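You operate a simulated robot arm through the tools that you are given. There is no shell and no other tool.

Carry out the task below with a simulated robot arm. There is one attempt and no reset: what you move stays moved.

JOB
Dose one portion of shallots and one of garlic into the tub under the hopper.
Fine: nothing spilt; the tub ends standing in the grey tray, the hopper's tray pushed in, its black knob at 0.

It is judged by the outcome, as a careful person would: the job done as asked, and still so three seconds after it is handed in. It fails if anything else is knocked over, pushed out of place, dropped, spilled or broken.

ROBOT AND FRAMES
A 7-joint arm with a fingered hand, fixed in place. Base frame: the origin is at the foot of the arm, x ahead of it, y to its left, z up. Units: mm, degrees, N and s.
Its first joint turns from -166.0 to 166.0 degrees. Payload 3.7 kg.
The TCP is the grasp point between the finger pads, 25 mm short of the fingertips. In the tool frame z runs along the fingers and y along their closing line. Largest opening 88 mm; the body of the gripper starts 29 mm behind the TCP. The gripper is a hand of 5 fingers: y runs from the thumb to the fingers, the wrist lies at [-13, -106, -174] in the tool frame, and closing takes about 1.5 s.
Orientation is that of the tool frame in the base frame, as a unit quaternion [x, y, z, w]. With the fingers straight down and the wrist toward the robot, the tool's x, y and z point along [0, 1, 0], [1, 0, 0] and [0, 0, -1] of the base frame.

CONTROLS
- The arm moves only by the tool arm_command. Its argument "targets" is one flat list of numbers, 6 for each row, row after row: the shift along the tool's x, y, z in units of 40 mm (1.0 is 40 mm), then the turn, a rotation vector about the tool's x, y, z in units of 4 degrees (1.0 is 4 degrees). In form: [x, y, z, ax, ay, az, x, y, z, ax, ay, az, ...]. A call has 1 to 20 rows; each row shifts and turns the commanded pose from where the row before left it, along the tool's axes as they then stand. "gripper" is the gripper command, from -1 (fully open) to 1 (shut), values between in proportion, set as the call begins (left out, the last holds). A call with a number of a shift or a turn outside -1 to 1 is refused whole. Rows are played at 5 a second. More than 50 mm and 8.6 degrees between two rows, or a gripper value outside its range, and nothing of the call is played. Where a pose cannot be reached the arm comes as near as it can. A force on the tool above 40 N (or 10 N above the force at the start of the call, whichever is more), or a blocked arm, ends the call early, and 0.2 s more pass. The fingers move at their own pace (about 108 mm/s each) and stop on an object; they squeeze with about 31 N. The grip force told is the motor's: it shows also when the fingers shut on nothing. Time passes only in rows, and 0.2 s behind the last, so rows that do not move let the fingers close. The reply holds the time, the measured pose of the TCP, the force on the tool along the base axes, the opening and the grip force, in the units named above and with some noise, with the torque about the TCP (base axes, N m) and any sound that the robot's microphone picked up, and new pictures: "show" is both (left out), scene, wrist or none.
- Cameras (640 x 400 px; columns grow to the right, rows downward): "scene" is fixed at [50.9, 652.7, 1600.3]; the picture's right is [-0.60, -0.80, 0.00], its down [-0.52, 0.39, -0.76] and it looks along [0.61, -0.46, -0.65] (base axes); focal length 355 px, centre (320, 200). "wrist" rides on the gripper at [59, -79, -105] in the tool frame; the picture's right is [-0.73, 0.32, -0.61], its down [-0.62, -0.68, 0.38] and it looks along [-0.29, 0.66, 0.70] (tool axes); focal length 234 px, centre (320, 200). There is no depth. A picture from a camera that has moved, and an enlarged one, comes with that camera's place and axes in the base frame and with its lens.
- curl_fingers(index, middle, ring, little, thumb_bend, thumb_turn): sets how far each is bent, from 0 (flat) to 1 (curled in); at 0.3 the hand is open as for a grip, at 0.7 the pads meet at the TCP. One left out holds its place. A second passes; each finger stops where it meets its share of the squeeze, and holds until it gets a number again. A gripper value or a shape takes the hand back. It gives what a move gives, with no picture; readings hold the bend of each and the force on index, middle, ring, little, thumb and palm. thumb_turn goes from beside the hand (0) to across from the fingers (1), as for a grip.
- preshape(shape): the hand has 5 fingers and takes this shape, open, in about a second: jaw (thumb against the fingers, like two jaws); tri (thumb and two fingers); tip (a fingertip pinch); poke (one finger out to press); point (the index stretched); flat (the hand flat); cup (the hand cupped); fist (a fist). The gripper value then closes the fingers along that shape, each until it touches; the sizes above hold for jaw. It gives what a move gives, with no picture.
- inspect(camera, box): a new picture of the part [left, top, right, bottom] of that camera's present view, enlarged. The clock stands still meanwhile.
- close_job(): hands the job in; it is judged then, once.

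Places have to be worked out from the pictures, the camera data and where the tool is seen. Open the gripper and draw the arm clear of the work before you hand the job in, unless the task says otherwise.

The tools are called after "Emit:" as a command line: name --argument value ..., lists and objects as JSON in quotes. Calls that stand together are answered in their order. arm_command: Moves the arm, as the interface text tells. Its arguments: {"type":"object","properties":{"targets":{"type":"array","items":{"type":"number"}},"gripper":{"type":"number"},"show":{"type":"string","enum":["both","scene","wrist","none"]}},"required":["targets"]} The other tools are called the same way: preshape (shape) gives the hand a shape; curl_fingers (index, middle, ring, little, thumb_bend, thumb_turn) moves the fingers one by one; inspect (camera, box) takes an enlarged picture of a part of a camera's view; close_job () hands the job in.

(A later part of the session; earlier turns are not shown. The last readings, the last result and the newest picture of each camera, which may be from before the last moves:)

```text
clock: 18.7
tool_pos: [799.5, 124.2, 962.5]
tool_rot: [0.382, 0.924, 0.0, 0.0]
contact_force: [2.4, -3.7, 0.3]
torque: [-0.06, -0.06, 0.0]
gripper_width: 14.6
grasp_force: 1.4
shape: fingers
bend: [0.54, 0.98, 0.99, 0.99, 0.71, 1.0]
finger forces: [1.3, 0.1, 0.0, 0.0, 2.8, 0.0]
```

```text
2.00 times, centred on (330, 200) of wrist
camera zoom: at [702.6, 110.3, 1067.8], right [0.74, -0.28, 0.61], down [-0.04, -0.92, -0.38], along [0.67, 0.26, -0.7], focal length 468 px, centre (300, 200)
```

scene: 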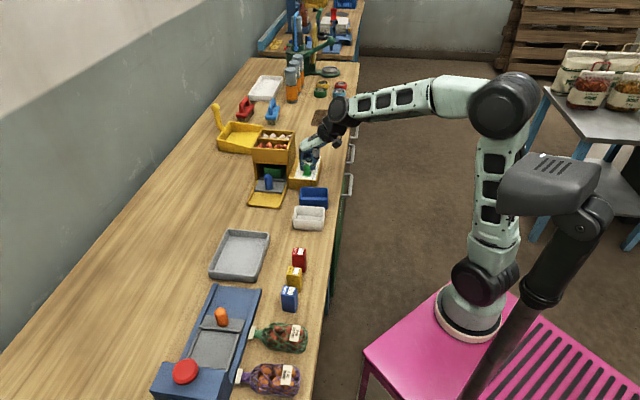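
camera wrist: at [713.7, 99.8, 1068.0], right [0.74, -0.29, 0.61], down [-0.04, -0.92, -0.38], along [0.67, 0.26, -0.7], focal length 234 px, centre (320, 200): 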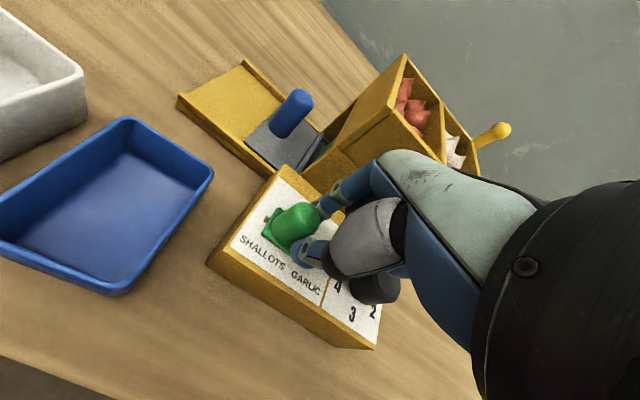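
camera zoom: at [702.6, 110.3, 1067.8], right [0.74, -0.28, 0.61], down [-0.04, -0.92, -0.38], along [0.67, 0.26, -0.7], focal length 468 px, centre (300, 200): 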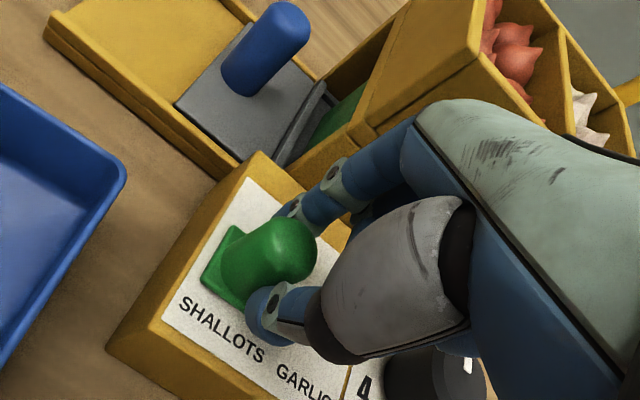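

The slider has reached the SHALLOTS end stop; the slot is fully covered and there's a reaction force of about 4 N. I'll open, lift away, and check the dial.

Emit:
curl_fingers --index 0.42 --thumb_bend 0.55

Emit:
arm_command --targets '[-0.15, 0, -0.3, 0, 0, 0, 0, 0, -0.8, 0, 0, 0, 0, 0, -0.8, 0, 0, 0, 0, 0, -0.8, 0, 0, 0]'

Emit:
inspect --camera "scene" --box '[270, 130, 340, 190]'

Emit:
inspect --camera "wrist" --box '[180, 120, 400, 320]'

```text
clock: 19.7
tool_pos: [798.5, 124.3, 962.2]
tool_rot: [0.383, 0.924, 0.0, 0.0]
contact_force: [-0.5, 0.0, -0.5]
torque: [0.04, 0.01, 0.0]
gripper_width: 44.3
grasp_force: 0.1
shape: fingers
bend: [0.42, 0.98, 0.99, 0.99, 0.55, 1.0]
finger forces: [0.0, 0.0, 0.1, 0.0, 0.0, 0.1]
```

```text
clock: 20.7
tool_pos: [803.0, 121.4, 1069.8]
tool_rot: [0.382, 0.924, 0.0, 0.0]
contact_force: [-0.6, 0.7, 0.0]
torque: [-0.02, -0.02, 0.0]
gripper_width: 44.3
grasp_force: 0.0
shape: fingers
bend: [0.42, 0.98, 0.99, 0.99, 0.55, 1.0]
finger forces: [0.1, 0.1, 0.1, 0.0, 0.0, 0.1]
camera wrist: at [706.4, 106.7, 1176.3], right [0.74, -0.28, 0.61], down [-0.04, -0.92, -0.38], along [0.67, 0.26, -0.7], focal length 234 px, centre (320, 200)
```

scene: 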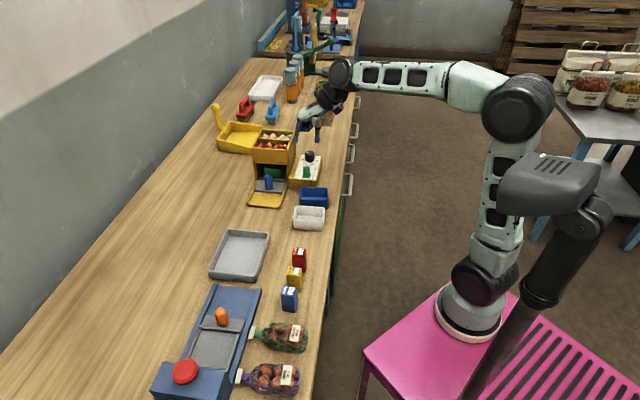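
wrist: 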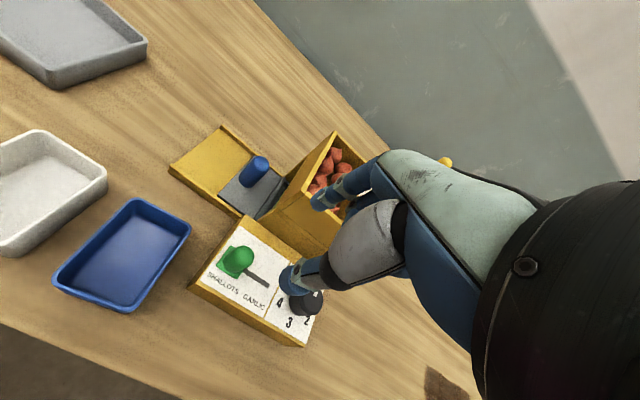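

```text
6.67 times, centred on (305, 160) of scene
camera zoom: at [50.9, 652.7, 1600.3], right [-0.6, -0.8, 0.0], down [-0.52, 0.39, -0.76], along [0.61, -0.46, -0.65], focal length 2365 px, centre (420, 467)
```

zoom: 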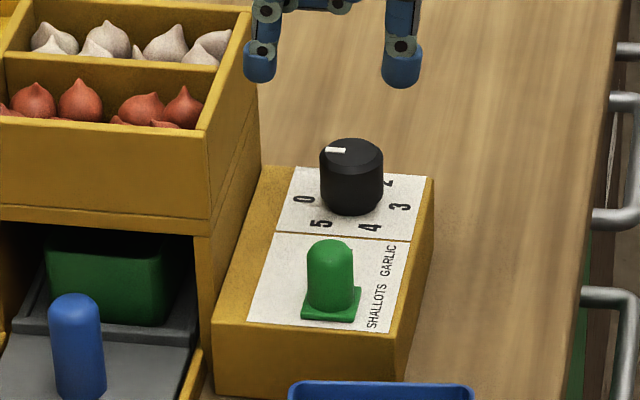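

```text
2.00 times, centred on (290, 220) of wrist
camera zoom: at [706.4, 106.7, 1176.3], right [0.74, -0.28, 0.61], down [-0.04, -0.92, -0.38], along [0.67, 0.26, -0.7], focal length 468 px, centre (380, 160)
```

zoom: 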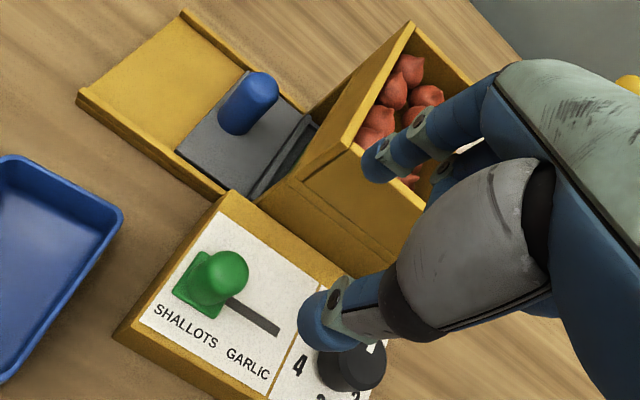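

The slider is at SHALLOTS and the dial is still at 0. I'll set a slightly wider pinch, turn the hand a bit further, and hover over the knob.

Emit:
curl_fingers --index 0.4 --thumb_bend 0.53

Emit:
arm_command --targets '[0, 0, 0, 0, 0, -0.9375, 0, 0, 0, 0, 0, -0.9375, 0, 0, 0, 0, 0, -0.9375, 0, 0, 0, 0, 0, -0.9375, -0.647, -0.152, 0.1, 0, 0, 0, -0.647, -0.152, 0.1, 0, 0, 0, -0.646, -0.151, 0.1, 0, 0, 0, 0, 0, 0, 0, 0, 0]'

Emit:
inspect --camera "scene" --box '[270, 110, 350, 180]'

Emit:
inspect --camera "wrist" --box '[180, 120, 400, 320]'

```text
clock: 21.7
tool_pos: [803.3, 121.4, 1070.6]
tool_rot: [0.382, 0.924, 0.0, 0.0]
contact_force: [-1.2, -0.5, 0.4]
torque: [0.02, -0.01, -0.01]
gripper_width: 49.0
grasp_force: 0.1
shape: fingers
bend: [0.4, 0.98, 0.99, 0.99, 0.53, 1.0]
finger forces: [0.0, 0.1, 0.0, 0.0, 0.0, 0.0]
```

```text
clock: 23.5
tool_pos: [862.9, 66.3, 1059.1]
tool_rot: [0.259, 0.966, 0.0, 0.0]
contact_force: [-0.4, 0.7, -0.3]
torque: [0.0, -0.03, -0.01]
gripper_width: 48.8
grasp_force: 0.0
shape: fingers
bend: [0.4, 0.98, 0.99, 0.99, 0.53, 1.0]
finger forces: [0.1, 0.0, 0.0, 0.0, 0.0, 0.0]
camera wrist: at [772.6, 27.0, 1163.6], right [0.79, -0.08, 0.61], down [0.2, -0.9, -0.38], along [0.58, 0.42, -0.7], focal length 234 px, centre (320, 200)
```

scene: 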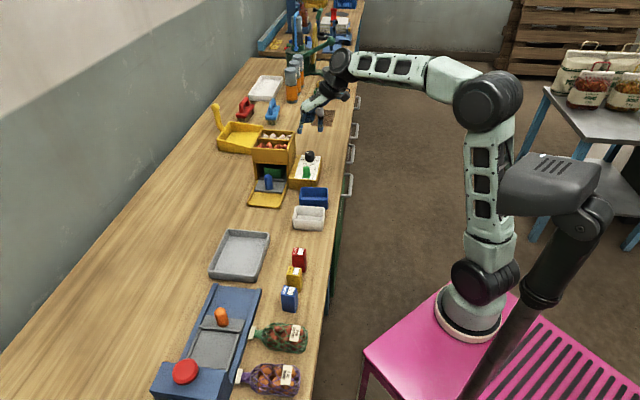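
wrist: 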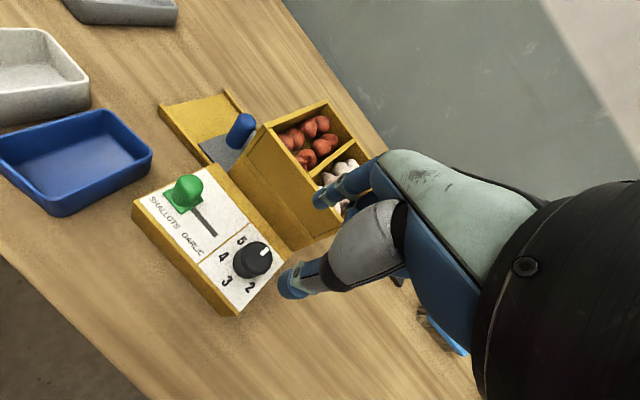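

```text
5.71 times, centred on (310, 145) of scene
camera zoom: at [50.9, 652.7, 1600.3], right [-0.6, -0.8, 0.0], down [-0.52, 0.39, -0.76], along [0.61, -0.46, -0.65], focal length 2027 px, centre (377, 514)
```

zoom: 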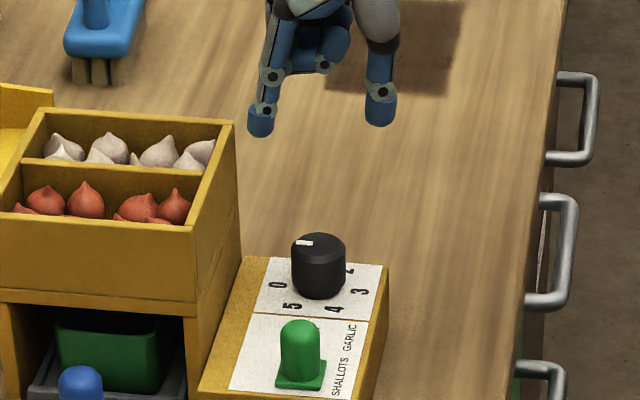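

```text
2.00 times, centred on (290, 220) of wrist
camera zoom: at [772.6, 27.0, 1163.6], right [0.79, -0.08, 0.61], down [0.2, -0.9, -0.38], along [0.58, 0.42, -0.7], focal length 468 px, centre (380, 160)
```

zoom: 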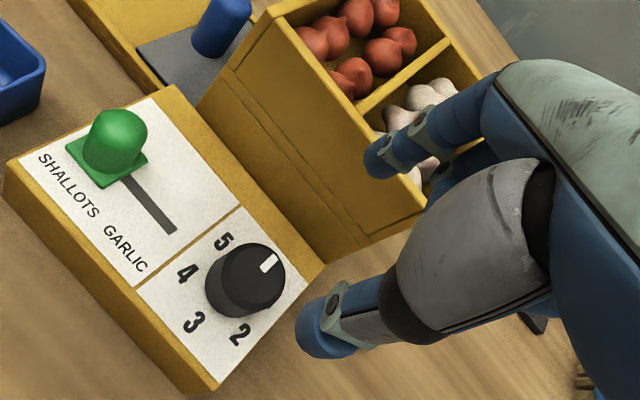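

The scene view shows the pinch lined up with the knob within a few millimetres. I'll go down until the tips are just above the knob and check again.

Emit:
arm_command --targets '[0, 0, 0.6, 0, 0, 0, 0, 0, 0.6, 0, 0, 0, 0, 0, 0.5, 0, 0, 0, 0, 0, 0, 0, 0, 0]'

Emit:
inspect --camera "scene" --box '[280, 120, 340, 175]'

Emit:
inspect --camera "wrist" --box '[220, 140, 420, 320]'

```text
clock: 24.5
tool_pos: [861.7, 64.4, 991.2]
tool_rot: [0.259, 0.966, 0.0, 0.0]
contact_force: [-0.5, -0.2, 0.5]
torque: [-0.04, 0.0, 0.01]
gripper_width: 48.9
grasp_force: 0.1
shape: fingers
bend: [0.4, 0.98, 0.99, 0.99, 0.53, 1.0]
finger forces: [0.0, 0.0, 0.0, 0.1, 0.0, 0.1]
camera wrist: at [772.2, 26.3, 1095.7], right [0.79, -0.08, 0.61], down [0.2, -0.9, -0.38], along [0.58, 0.42, -0.7], focal length 234 px, centre (320, 200)
```

scene: 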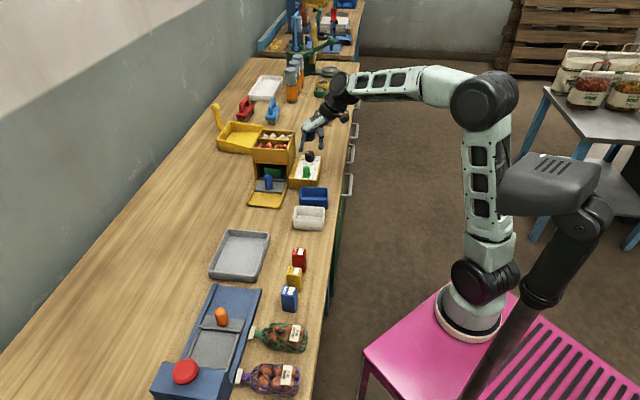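
wrist: 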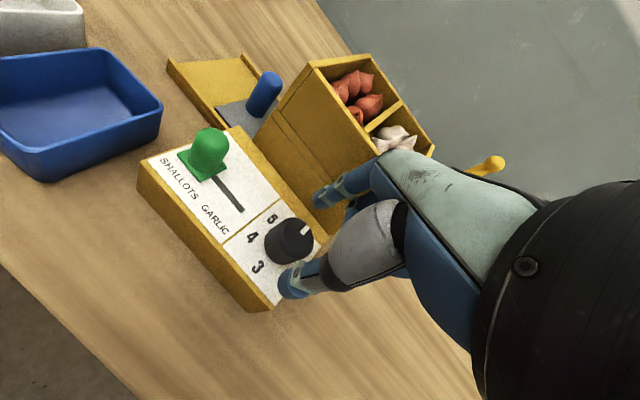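

```text
7.27 times, centred on (310, 148) of scene
camera zoom: at [50.9, 652.7, 1600.3], right [-0.6, -0.8, 0.0], down [-0.52, 0.39, -0.76], along [0.61, -0.46, -0.65], focal length 2580 px, centre (393, 582)
```

zoom: 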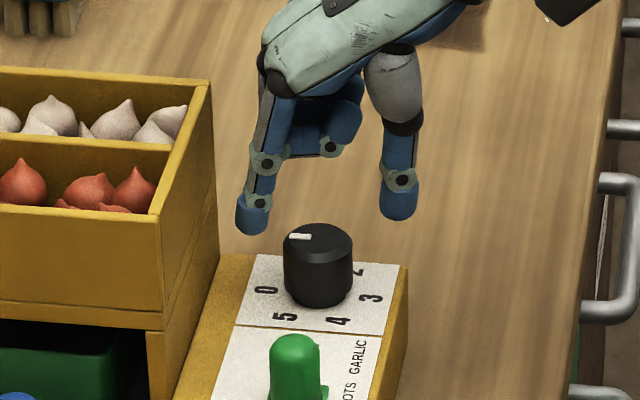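

```text
2.22 times, centred on (320, 230) of wrist
camera zoom: at [772.2, 26.3, 1095.7], right [0.79, -0.08, 0.61], down [0.2, -0.9, -0.38], along [0.58, 0.42, -0.7], focal length 520 px, centre (320, 133)
```

zoom: 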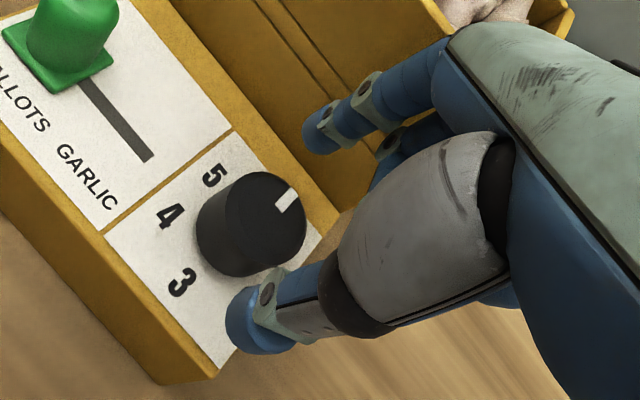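

From two wrist views I get the knob at about (866.6, 78.4), top z ≈ 947, diameter ≈ 32 mm. I'll shift 3 mm along tool y and lower around it.

Emit:
arm_command --targets '[0, 0.075, 0.3, 0, 0, 0, 0, 0, 0.3, 0, 0, 0, 0, 0, 0.32, 0, 0, 0, 0, 0, 0, 0, 0, 0]'

Emit:
inspect --camera "scene" --box '[280, 120, 340, 175]'

Emit:
inspect --camera "wrist" --box '[220, 140, 420, 320]'

```text
clock: 25.5
tool_pos: [863.9, 68.6, 955.1]
tool_rot: [0.258, 0.966, 0.0, 0.0]
contact_force: [-0.4, -0.4, 0.2]
torque: [-0.02, 0.01, 0.0]
gripper_width: 48.9
grasp_force: 0.1
shape: fingers
bend: [0.4, 0.98, 0.99, 0.99, 0.53, 1.0]
finger forces: [0.0, 0.0, 0.1, 0.1, 0.0, 0.0]
camera wrist: at [773.7, 28.8, 1059.6], right [0.79, -0.08, 0.61], down [0.2, -0.9, -0.38], along [0.58, 0.42, -0.7], focal length 234 px, centre (320, 200)
```

scene: 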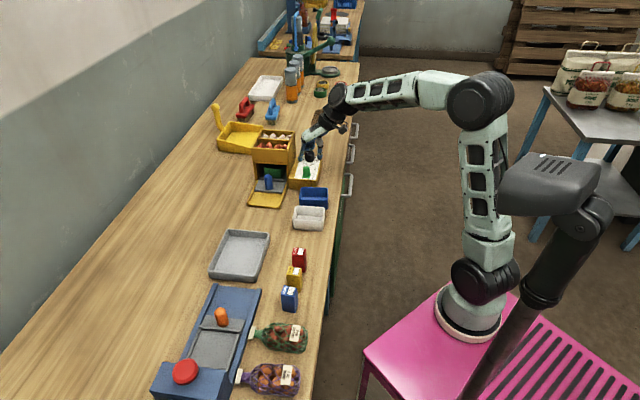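
wrist: 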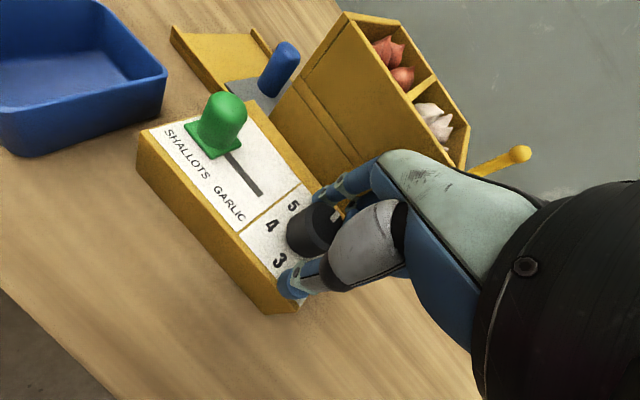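

```text
7.27 times, centred on (310, 148) of scene
camera zoom: at [50.9, 652.7, 1600.3], right [-0.6, -0.8, 0.0], down [-0.52, 0.39, -0.76], along [0.61, -0.46, -0.65], focal length 2580 px, centre (393, 582)
```

zoom: 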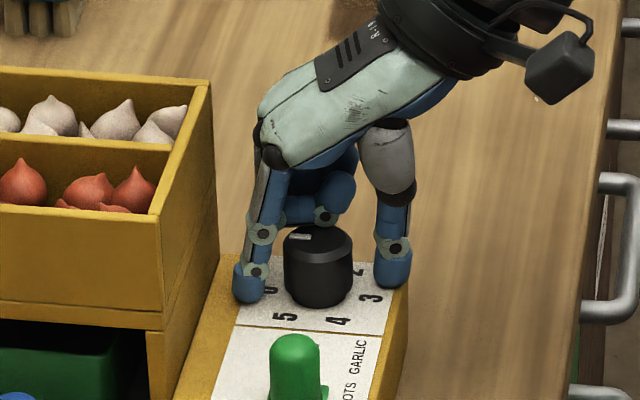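

```text
2.22 times, centred on (320, 230) of wrist
camera zoom: at [773.7, 28.8, 1059.6], right [0.79, -0.08, 0.61], down [0.2, -0.9, -0.38], along [0.58, 0.42, -0.7], focal length 520 px, centre (320, 133)
```

zoom: 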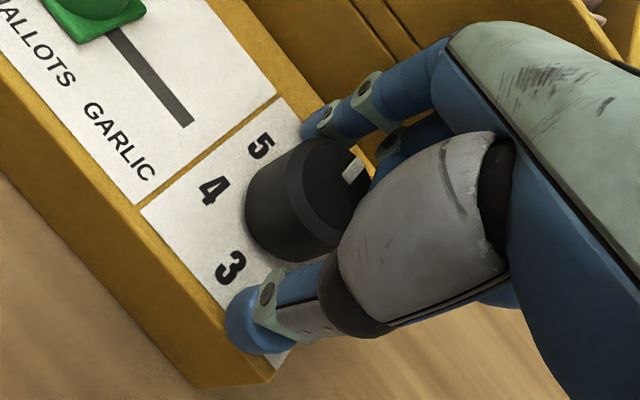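

The pinch straddles the knob cleanly. I'll squeeze and let it settle.

Emit:
arm_command --targets '[0, 0, 0, 0, 0, 0, 0, 0, 0, 0, 0, 0, 0, 0, 0, 0, 0, 0, 0, 0, 0, 0, 0, 0, 0, 0, 0, 0, 0, 0]' --gripper 1 --show "none"

Emit:
inspect --camera "scene" --box '[280, 120, 340, 175]'

Emit:
inspect --camera "wrist" --box '[220, 140, 420, 320]'

```text
clock: 26.7
tool_pos: [864.2, 67.8, 953.9]
tool_rot: [0.259, 0.966, 0.0, 0.0]
contact_force: [-2.6, -12.0, -3.6]
torque: [-0.21, 0.06, -0.02]
gripper_width: 15.7
grasp_force: 31.0
shape: tip
bend: [0.74, 1.0, 1.0, 1.0, 0.55, 1.0]
finger forces: [24.3, 0.0, 0.0, 0.0, 34.7, 0.0]
```

```text
7.27 times, centred on (310, 148) of scene
camera zoom: at [50.9, 652.7, 1600.3], right [-0.6, -0.8, 0.0], down [-0.52, 0.39, -0.76], along [0.61, -0.46, -0.65], focal length 2580 px, centre (393, 582)
```

zoom: 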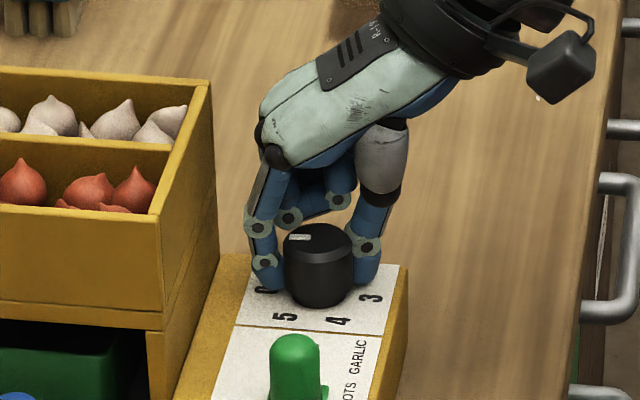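

```text
2.22 times, centred on (320, 230) of wrist
camera zoom: at [773.8, 28.0, 1059.6], right [0.79, -0.08, 0.61], down [0.2, -0.9, -0.38], along [0.58, 0.42, -0.7], focal length 520 px, centre (320, 133)
```

zoom: 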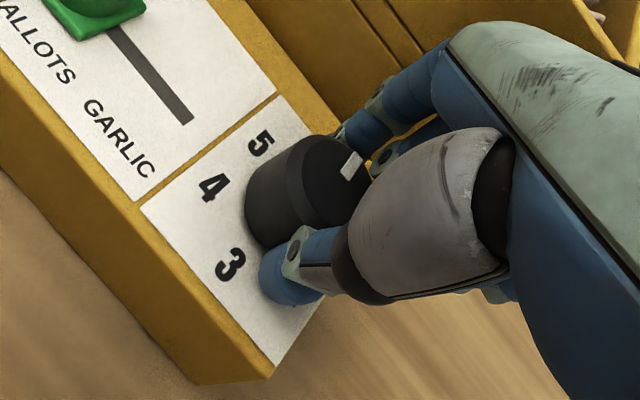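

It's a firm grip, 31 N. I'll turn clockwise about the knob axis by 20° first, with a small compensating shift since the axis sits about 11 mm along tool y.

Emit:
arm_command --targets '[0.019, -0.003, 0, 0, 0, 1, 0.019, -0.003, 0, 0, 0, 1, 0.019, -0.003, 0, 0, 0, 1, 0.019, -0.003, 0, 0, 0, 1, 0.019, -0.003, 0, 0, 0, 1]' --show "none"

Emit:
inspect --camera "scene" --box '[280, 120, 340, 175]'

Emit:
inspect --camera "wrist" --box '[220, 140, 420, 320]'

```text
clock: 27.9
tool_pos: [859.1, 69.6, 954.5]
tool_rot: [0.423, 0.906, 0.001, 0.0]
contact_force: [-4.4, -11.2, -5.4]
torque: [0.12, 0.0, 0.0]
gripper_width: 15.8
grasp_force: 30.9
shape: tip
bend: [0.74, 1.0, 1.0, 1.0, 0.54, 1.0]
finger forces: [24.9, 0.3, 0.0, 0.0, 35.1, 0.0]
```

```text
7.27 times, centred on (310, 148) of scene
camera zoom: at [50.9, 652.7, 1600.3], right [-0.6, -0.8, 0.0], down [-0.52, 0.39, -0.76], along [0.61, -0.46, -0.65], focal length 2580 px, centre (393, 582)
```

zoom: 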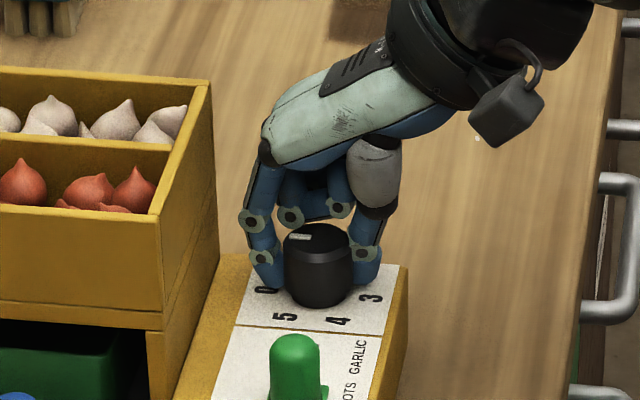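

```text
2.22 times, centred on (320, 230) of wrist
camera zoom: at [762.3, 64.6, 1059.0], right [0.71, -0.35, 0.61], down [-0.12, -0.92, -0.38], along [0.69, 0.2, -0.7], focal length 520 px, centre (320, 133)
```

zoom: 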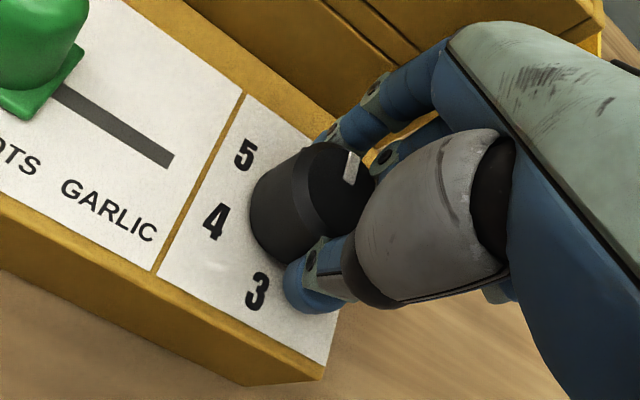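

The hand turned 20° but the dial mark hardly moved. I'll carry on turning and see whether it picks up or just slips.

Emit:
arm_command --targets '[0.019, -0.003, 0, 0, 0, 1, 0.019, -0.003, 0, 0, 0, 1, 0.019, -0.003, 0, 0, 0, 1, 0.019, -0.003, 0, 0, 0, 1, 0.019, -0.003, 0, 0, 0, 1, 0, 0, 0, 0, 0, 0]' --show "none"

Emit:
inspect --camera "scene" --box '[280, 120, 340, 175]'

Emit:
inspect --camera "wrist" --box '[220, 140, 420, 320]'

```text
clock: 29.3
tool_pos: [857.7, 73.1, 953.4]
tool_rot: [0.574, 0.819, 0.0, 0.0]
contact_force: [-0.4, -12.0, -10.6]
torque: [0.25, -0.2, -0.04]
gripper_width: 16.3
grasp_force: 30.9
shape: tip
bend: [0.74, 1.0, 1.0, 1.0, 0.54, 1.0]
finger forces: [27.1, 0.5, 0.0, 0.1, 34.5, 0.1]
```

```text
7.27 times, centred on (310, 148) of scene
camera zoom: at [50.9, 652.7, 1600.3], right [-0.6, -0.8, 0.0], down [-0.52, 0.39, -0.76], along [0.61, -0.46, -0.65], focal length 2580 px, centre (393, 582)
```

zoom: 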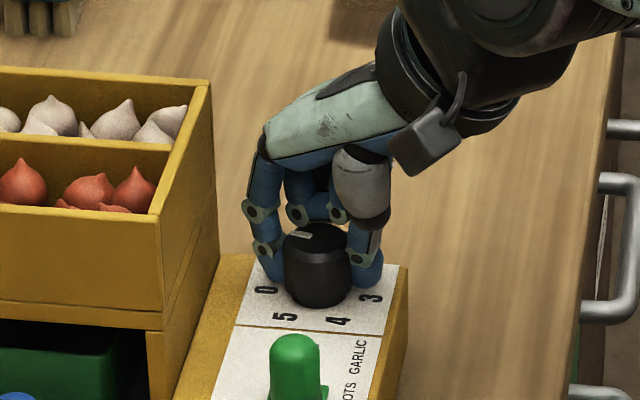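

```text
2.22 times, centred on (320, 230) of wrist
camera zoom: at [763.9, 101.5, 1058.9], right [0.55, -0.57, 0.61], down [-0.43, -0.82, -0.38], along [0.72, -0.05, -0.7], focal length 520 px, centre (320, 133)
```

zoom: 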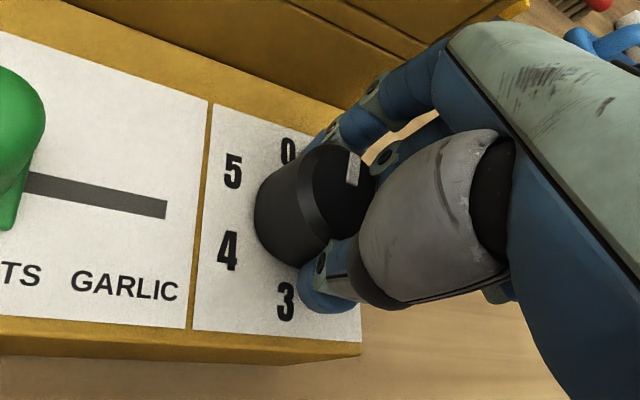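

The mark still seems close to 0. I'll enlarge the knob for a precise look.

Emit:
inspect --camera "scene" --box '[295, 143, 325, 168]'

Emit:
inspect --camera "wrist" --box '[280, 180, 360, 250]'

```text
16.00 times, centred on (310, 156) of scene
camera zoom: at [50.9, 652.7, 1600.3], right [-0.6, -0.8, 0.0], down [-0.52, 0.39, -0.76], along [0.61, -0.46, -0.65], focal length 5675 px, centre (480, 912)
```

zoom: 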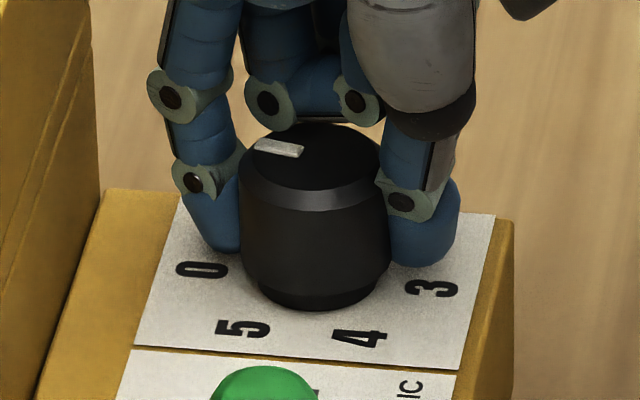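

```text
5.71 times, centred on (320, 215) of wrist
camera zoom: at [763.9, 101.5, 1058.9], right [0.55, -0.57, 0.61], down [-0.43, -0.82, -0.38], along [0.72, -0.05, -0.7], focal length 1338 px, centre (320, 114)
```

zoom: 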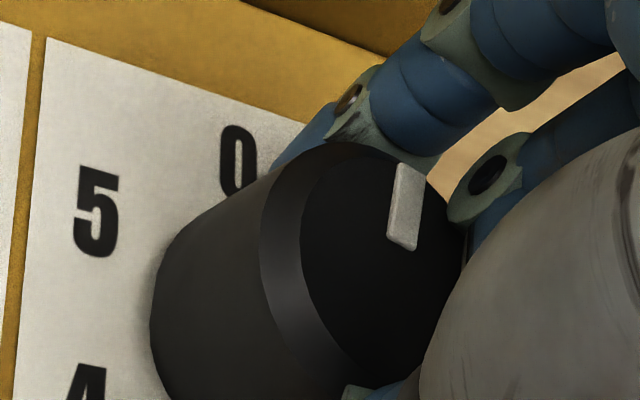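

The dial has turned about 18° clockwise, lagging behind the hand's 40°. I'll continue turning.

Emit:
arm_command --targets '[0.019, -0.003, 0, 0, 0, 1, 0.019, -0.003, 0, 0, 0, 1, 0.019, -0.003, 0, 0, 0, 1, 0.019, -0.003, 0, 0, 0, 1, 0.019, -0.003, 0, 0, 0, 1, 0, 0, 0, 0, 0, 0]' --show "none"

Emit:
inspect --camera "scene" --box '[295, 143, 325, 168]'

Emit:
inspect --camera "wrist" --box '[280, 180, 360, 250]'

```text
clock: 30.7
tool_pos: [855.9, 75.5, 953.3]
tool_rot: [0.708, 0.706, 0.001, 0.0]
contact_force: [-3.5, -16.3, -11.3]
torque: [0.14, -0.39, -0.14]
gripper_width: 17.0
grasp_force: 30.6
shape: tip
bend: [0.74, 0.98, 1.0, 1.0, 0.54, 1.0]
finger forces: [27.5, 3.9, 0.1, 0.1, 34.7, 0.1]
```

```text
16.00 times, centred on (310, 156) of scene
camera zoom: at [50.9, 652.7, 1600.3], right [-0.6, -0.8, 0.0], down [-0.52, 0.39, -0.76], along [0.61, -0.46, -0.65], focal length 5675 px, centre (480, 912)
```

zoom: 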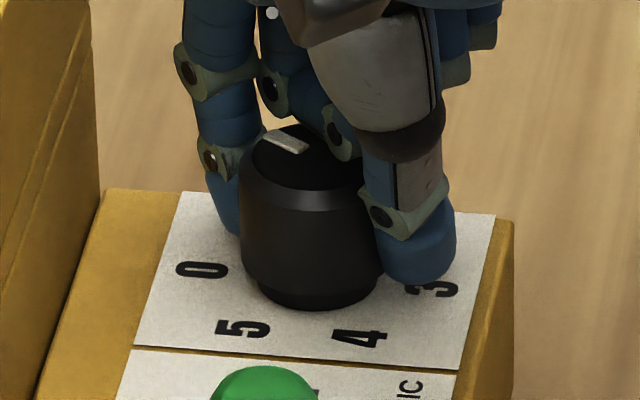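

```text
5.71 times, centred on (320, 215) of wrist
camera zoom: at [778.0, 135.5, 1058.9], right [0.32, -0.73, 0.61], down [-0.68, -0.62, -0.38], along [0.66, -0.29, -0.7], focal length 1338 px, centre (320, 114)
```

zoom: 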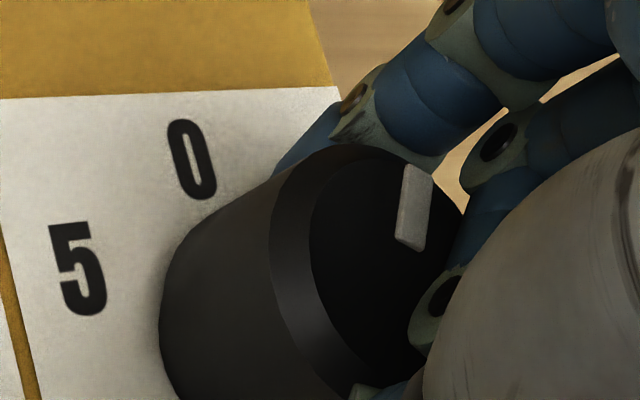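

Now the knob follows the hand; the mark is about 35–38° clockwise. I'll turn another 20°.

Emit:
arm_command --targets '[0.019, -0.003, 0, 0, 0, 1, 0.019, -0.003, 0, 0, 0, 1, 0.019, -0.003, 0, 0, 0, 1, 0.019, -0.003, 0, 0, 0, 1, 0.019, -0.003, 0, 0, 0, 1, 0, 0, 0, 0, 0, 0]' --show "none"

Emit:
inspect --camera "scene" --box '[295, 143, 325, 168]'

Emit:
inspect --camera "scene" --box '[245, 125, 330, 210]'

Emit:
inspect --camera "wrist" --box '[220, 140, 420, 320]'

```text
clock: 32.1
tool_pos: [857.0, 80.6, 954.8]
tool_rot: [0.82, 0.572, 0.0, -0.001]
contact_force: [-8.6, -21.7, -9.6]
torque: [-0.13, -0.44, -0.23]
gripper_width: 17.5
grasp_force: 31.5
shape: tip
bend: [0.74, 0.98, 1.0, 1.0, 0.54, 1.0]
finger forces: [27.5, 7.6, 0.1, 0.0, 34.3, 0.0]
```

```text
16.00 times, centred on (310, 156) of scene
camera zoom: at [50.9, 652.7, 1600.3], right [-0.6, -0.8, 0.0], down [-0.52, 0.39, -0.76], along [0.61, -0.46, -0.65], focal length 5675 px, centre (480, 912)
```

zoom: 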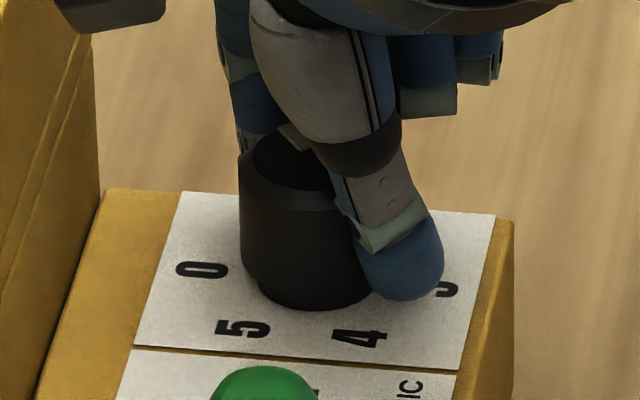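

```text
4.71 times, centred on (288, 168) of scene
camera zoom: at [50.9, 652.7, 1600.3], right [-0.6, -0.8, 0.0], down [-0.52, 0.39, -0.76], along [0.61, -0.46, -0.65], focal length 1669 px, centre (473, 353)
```

zoom: 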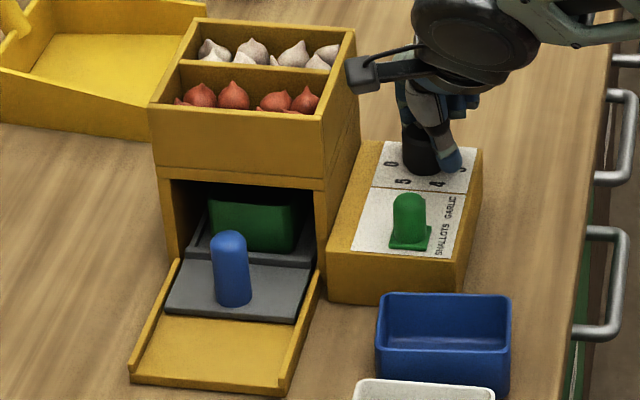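

```text
2.22 times, centred on (320, 230) of wrist
camera zoom: at [802.8, 162.7, 1058.9], right [0.05, -0.79, 0.61], down [-0.85, -0.35, -0.38], along [0.52, -0.5, -0.7], focal length 520 px, centre (320, 133)
```

zoom: 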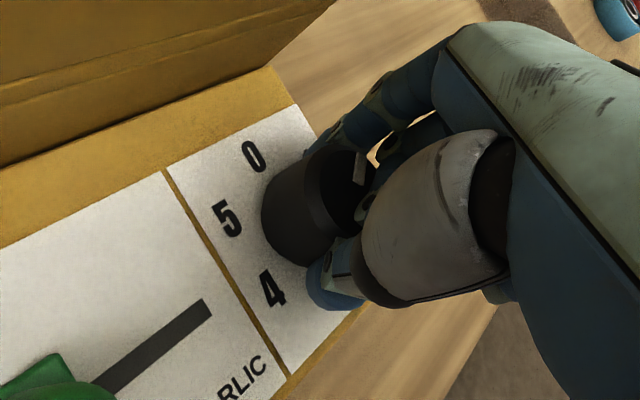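

The mark is near 55–58°. The remaining few degrees should bring it to "1".

Emit:
arm_command --targets '[0.019, -0.003, 0, 0, 0, 0.8, 0, 0, 0, 0, 0, 0, 0, 0, 0, 0, 0, 0]' --show "none"

Emit:
inspect --camera "wrist" --box '[280, 180, 360, 250]'

Emit:
inspect --camera "scene" --box '[295, 143, 325, 168]'

Emit:
inspect --camera "scene" --box '[245, 125, 305, 185]'

```text
clock: 32.9
tool_pos: [856.5, 80.9, 953.4]
tool_rot: [0.835, 0.55, 0.0, 0.0]
contact_force: [-8.6, -22.0, -9.0]
torque: [-0.16, -0.49, -0.23]
gripper_width: 17.6
grasp_force: 31.1
shape: tip
bend: [0.74, 0.98, 1.0, 1.0, 0.54, 1.0]
finger forces: [27.1, 8.7, 0.0, 0.0, 34.8, 0.0]
```

```text
5.71 times, centred on (320, 215) of wrist
camera zoom: at [807.7, 166.2, 1058.9], right [0.01, -0.79, 0.61], down [-0.87, -0.3, -0.38], along [0.49, -0.53, -0.7], focal length 1338 px, centre (320, 114)
```

zoom: 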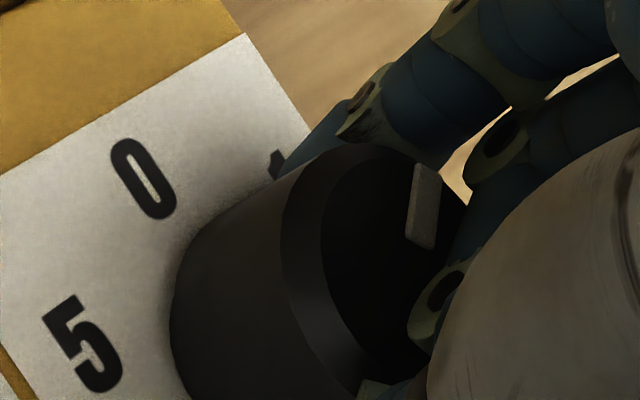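

```text
16.00 times, centred on (310, 156) of scene
camera zoom: at [50.9, 652.7, 1600.3], right [-0.6, -0.8, 0.0], down [-0.52, 0.39, -0.76], along [0.61, -0.46, -0.65], focal length 5675 px, centre (480, 912)
```

zoom: 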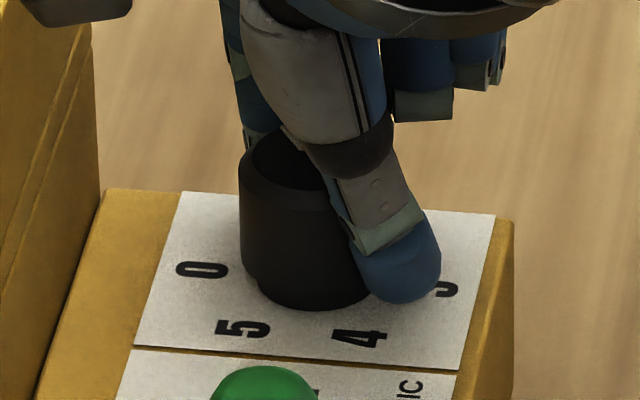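

```text
6.67 times, centred on (275, 155) of scene
camera zoom: at [50.9, 652.7, 1600.3], right [-0.6, -0.8, 0.0], down [-0.52, 0.39, -0.76], along [0.61, -0.46, -0.65], focal length 2365 px, centre (620, 500)
```

zoom: 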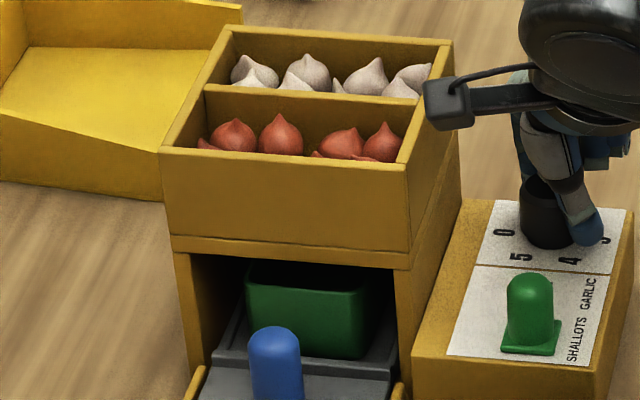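

The mark reads roughly 47–50° clockwise, short of 60°, and nothing has dropped yet. I'll turn 12° more and ease off the sideways force a little.

Emit:
arm_command --targets '[0.0, 0.005, 0, 0, 0, 1, 0.0, 0.005, 0, 0, 0, 1, 0.0, 0.005, 0, 0, 0, 0.8, 0, 0, 0, 0, 0, 0]' --show "none"

Emit:
inspect --camera "wrist" --box '[280, 180, 360, 250]'

Emit:
inspect --camera "scene" --box '[245, 125, 325, 195]'

```text
clock: 33.9
tool_pos: [856.2, 82.5, 954.1]
tool_rot: [0.885, 0.466, 0.001, 0.0]
contact_force: [-8.7, -11.5, -12.6]
torque: [-0.15, -0.38, -0.1]
gripper_width: 17.6
grasp_force: 31.2
shape: tip
bend: [0.74, 0.98, 1.0, 1.0, 0.54, 1.0]
finger forces: [27.0, 4.8, 0.0, 0.1, 33.1, 0.0]
```

```text
5.71 times, centred on (320, 215) of wrist
camera zoom: at [825.5, 175.2, 1059.1], right [-0.14, -0.78, 0.61], down [-0.91, -0.13, -0.38], along [0.38, -0.61, -0.7], focal length 1338 px, centre (320, 114)
```

zoom: 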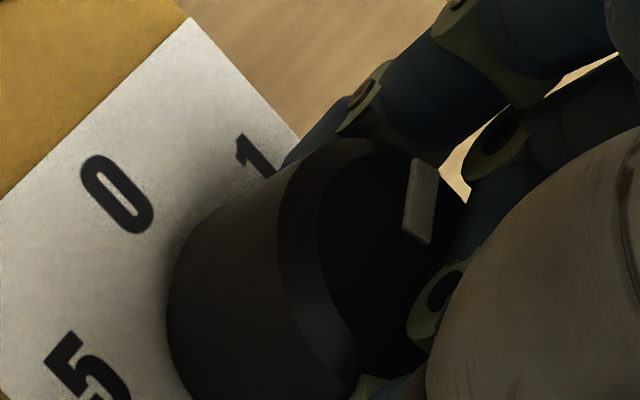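

```text
5.71 times, centred on (285, 160) of scene
camera zoom: at [50.9, 652.7, 1600.3], right [-0.6, -0.8, 0.0], down [-0.52, 0.39, -0.76], along [0.61, -0.46, -0.65], focal length 2027 px, centre (520, 429)
```

zoom: 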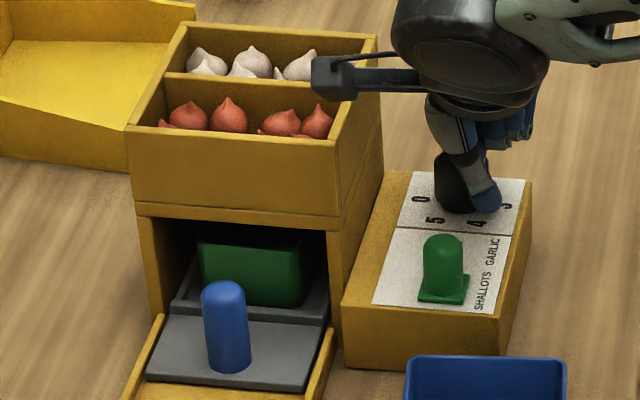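

The side force dropped, as if the knob settled at about 60–65°. I'll hold a moment, then release and check the dial, hopper and tub.

Emit:
curl_fingers --index 0.4 --thumb_bend 0.48

Emit:
arm_command --targets '[0, 0, -0.5, 0, 0, 0, 0, 0, -0.6, 0, 0, 0, 0, 0, -0.7, 0, 0, 0, 0, 0, -0.7, 0, 0, 0]'

Emit:
inspect --camera "scene" --box '[245, 125, 325, 195]'

Emit:
inspect --camera "wrist" --box '[100, 100, 420, 300]'

```text
clock: 34.9
tool_pos: [857.9, 81.8, 955.1]
tool_rot: [0.885, 0.466, 0.001, 0.0]
contact_force: [0.4, 0.8, 0.5]
torque: [-0.01, -0.02, 0.01]
gripper_width: 53.9
grasp_force: 0.1
shape: fingers
bend: [0.4, 0.98, 1.0, 1.0, 0.48, 1.0]
finger forces: [0.0, 0.0, 0.1, 0.0, 0.1, 0.0]
```

```text
clock: 35.9
tool_pos: [857.8, 80.9, 1055.2]
tool_rot: [0.885, 0.466, 0.0, -0.001]
contact_force: [0.6, 0.7, 0.3]
torque: [-0.01, 0.01, 0.01]
gripper_width: 54.0
grasp_force: 0.2
shape: fingers
bend: [0.4, 0.98, 1.0, 1.0, 0.48, 1.0]
finger forces: [0.0, 0.0, 0.0, 0.0, 0.0, 0.1]
camera wrist: at [825.9, 174.9, 1159.4], right [-0.14, -0.78, 0.61], down [-0.91, -0.13, -0.38], along [0.38, -0.61, -0.7], focal length 234 px, centre (320, 200)
```

scene: 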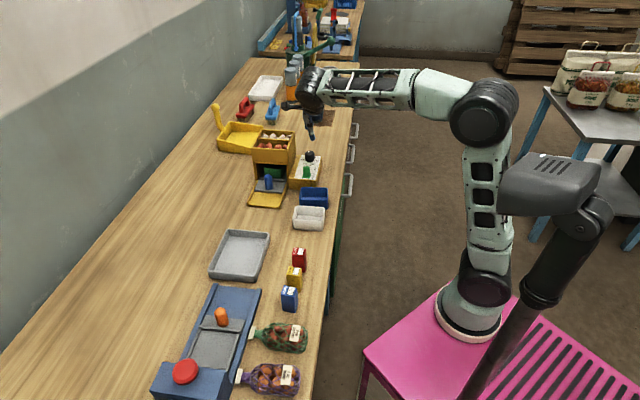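
wrist: 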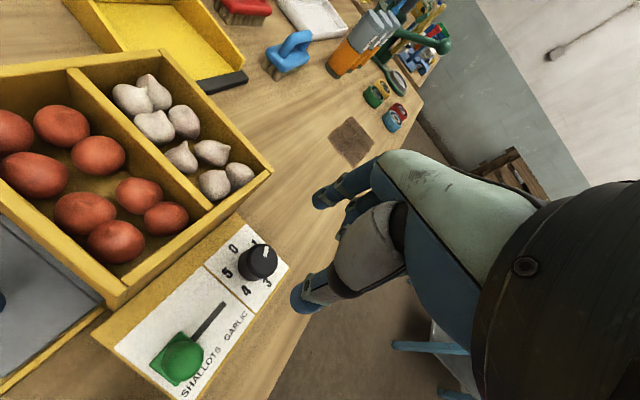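

```text
5.71 times, centred on (285, 160) of scene
camera zoom: at [50.9, 652.7, 1600.3], right [-0.6, -0.8, 0.0], down [-0.52, 0.39, -0.76], along [0.61, -0.46, -0.65], focal length 2027 px, centre (520, 429)
```

zoom: 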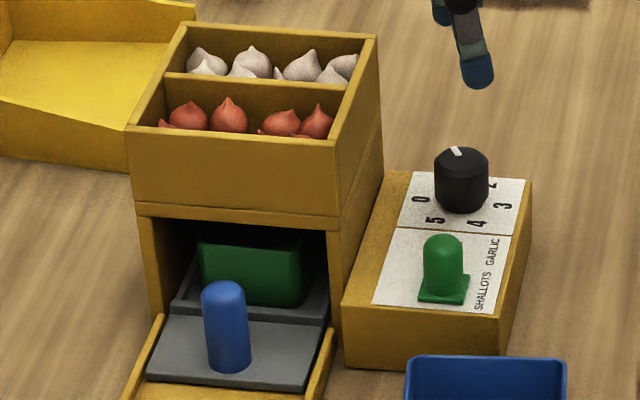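

```text
2.00 times, centred on (260, 200) of wrist
camera zoom: at [825.9, 174.9, 1159.4], right [-0.14, -0.78, 0.61], down [-0.91, -0.13, -0.38], along [0.38, -0.61, -0.7], focal length 468 px, centre (440, 200)
```

zoom: 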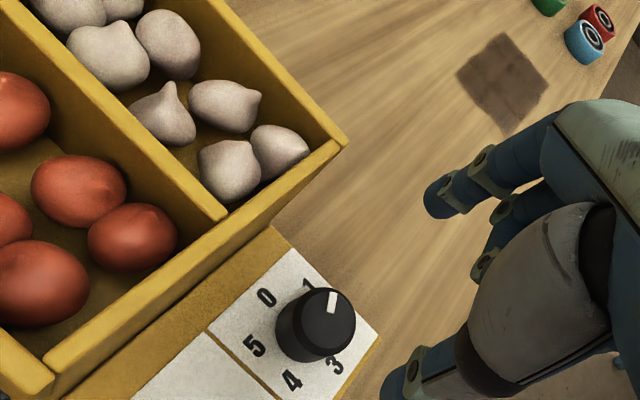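

The dial now points at about 1 (roughly 61–64°), but no bulbs have left the hopper and no sound was reported. The dose may release on the way back, so I'll re-grip at the same pose and turn the dial back to 0.

Emit:
arm_command --targets '[0, 0, 0.7, 0, 0, 0, 0, 0, 0.7, 0, 0, 0, 0, 0, 0.6, 0, 0, 0, 0, 0, 0.5, 0, 0, 0, 0, 0, 0, 0, 0, 0]' --show "none"

Emit:
arm_command --targets '[0, 0, 0, 0, 0, 0, 0, 0, 0, 0, 0, 0, 0, 0, 0, 0, 0, 0, 0, 0, 0, 0, 0, 0, 0, 0, 0, 0, 0, 0]' --gripper 1 --show "none"

Emit:
inspect --camera "scene" --box '[280, 120, 340, 175]'

Emit:
inspect --camera "wrist" --box '[220, 140, 420, 320]'

```text
clock: 37.1
tool_pos: [856.7, 81.7, 954.5]
tool_rot: [0.885, 0.466, 0.0, 0.001]
contact_force: [0.0, -0.6, 3.0]
torque: [-0.09, -0.04, 0.02]
gripper_width: 54.0
grasp_force: 1.3
shape: fingers
bend: [0.4, 0.98, 1.0, 1.0, 0.48, 1.0]
finger forces: [0.0, 2.8, 0.0, 0.0, 0.0, 0.1]
```

```text
clock: 38.3
tool_pos: [857.2, 81.4, 953.6]
tool_rot: [0.884, 0.467, 0.0, 0.0]
contact_force: [-1.6, 0.4, 2.5]
torque: [-0.09, -0.09, -0.02]
gripper_width: 25.7
grasp_force: 30.8
shape: tip
bend: [0.74, 0.98, 1.0, 1.0, 0.73, 1.0]
finger forces: [26.2, 5.7, 0.0, 0.0, 28.4, 0.1]
```

```text
7.27 times, centred on (310, 148) of scene
camera zoom: at [50.9, 652.7, 1600.3], right [-0.6, -0.8, 0.0], down [-0.52, 0.39, -0.76], along [0.61, -0.46, -0.65], focal length 2580 px, centre (393, 582)
```

zoom: 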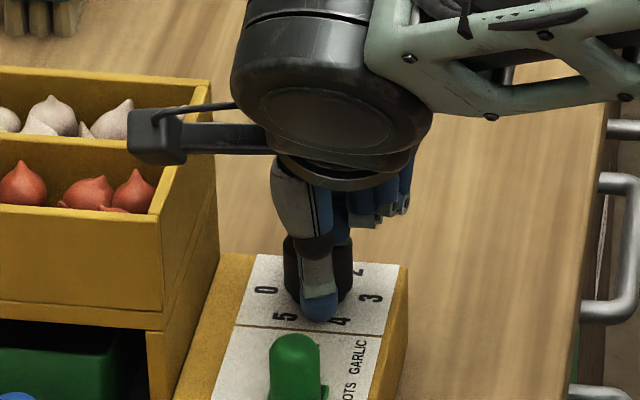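

```text
2.22 times, centred on (320, 230) of wrist
camera zoom: at [825.2, 175.2, 1059.0], right [-0.14, -0.78, 0.61], down [-0.91, -0.13, -0.38], along [0.38, -0.61, -0.7], focal length 520 px, centre (320, 133)
```

zoom: 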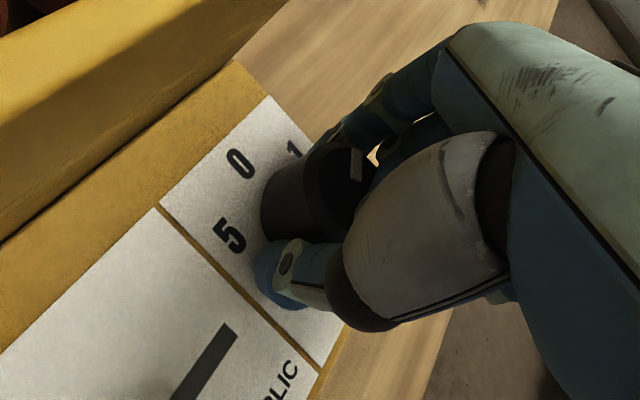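

The grip is balanced now, with near-zero net force. I'll turn counter-clockwise 40° and watch.

Emit:
arm_command --targets '[-0.0166, 0.0044, 0, 0, 0, -1, -0.0166, 0.0044, 0, 0, 0, -1, -0.0166, 0.0044, 0, 0, 0, -1, -0.0166, 0.0044, 0, 0, 0, -1, -0.0166, 0.0044, 0, 0, 0, -1, -0.0166, 0.0044, 0, 0, 0, -1, -0.0166, 0.0044, 0, 0, 0, -1, -0.0166, 0.0044, 0, 0, 0, -1, -0.0166, 0.0044, 0, 0, 0, -1, -0.0166, 0.0044, 0, 0, 0, -1, 0, 0, 0, 0, 0, 0]' --show "none"

Emit:
inspect --camera "scene" --box '[280, 130, 330, 170]'

Emit:
inspect --camera "wrist" --box '[260, 160, 360, 250]'

```text
clock: 40.7
tool_pos: [856.9, 74.5, 954.5]
tool_rot: [0.672, 0.741, 0.0, 0.0]
contact_force: [-10.8, -1.5, -0.8]
torque: [-0.03, 0.26, 0.03]
gripper_width: 24.4
grasp_force: 31.5
shape: tip
bend: [0.74, 0.98, 1.0, 1.0, 0.73, 1.0]
finger forces: [22.7, 0.8, 0.0, 0.0, 34.1, 0.0]
```

```text
10.00 times, centred on (305, 150) of scene
camera zoom: at [50.9, 652.7, 1600.3], right [-0.6, -0.8, 0.0], down [-0.52, 0.39, -0.76], along [0.61, -0.46, -0.65], focal length 3547 px, centre (470, 700)
```

zoom: 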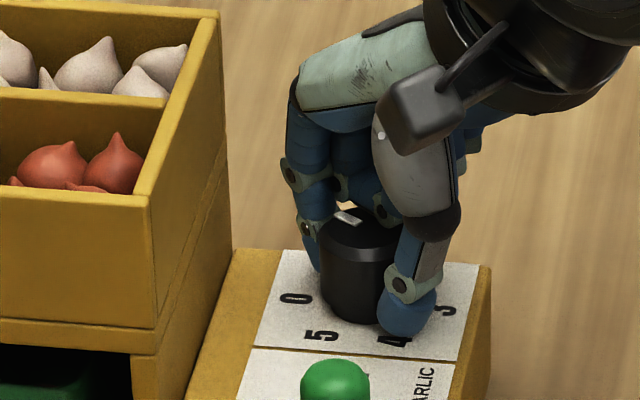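

```text
4.44 times, centred on (310, 205) of wrist
camera zoom: at [772.7, 125.3, 1059.0], right [0.39, -0.69, 0.61], down [-0.62, -0.69, -0.38], along [0.68, -0.22, -0.7], focal length 1041 px, centre (364, 178)
```

zoom: 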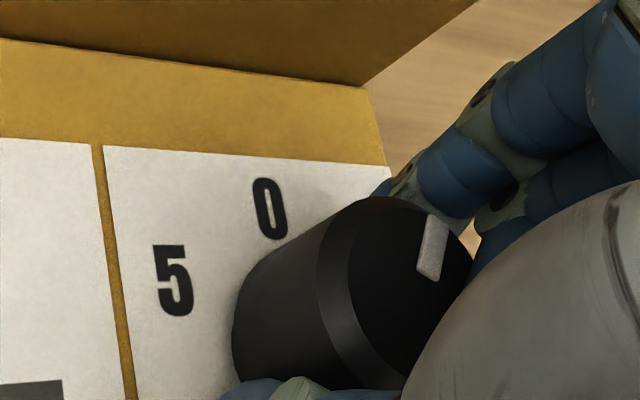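

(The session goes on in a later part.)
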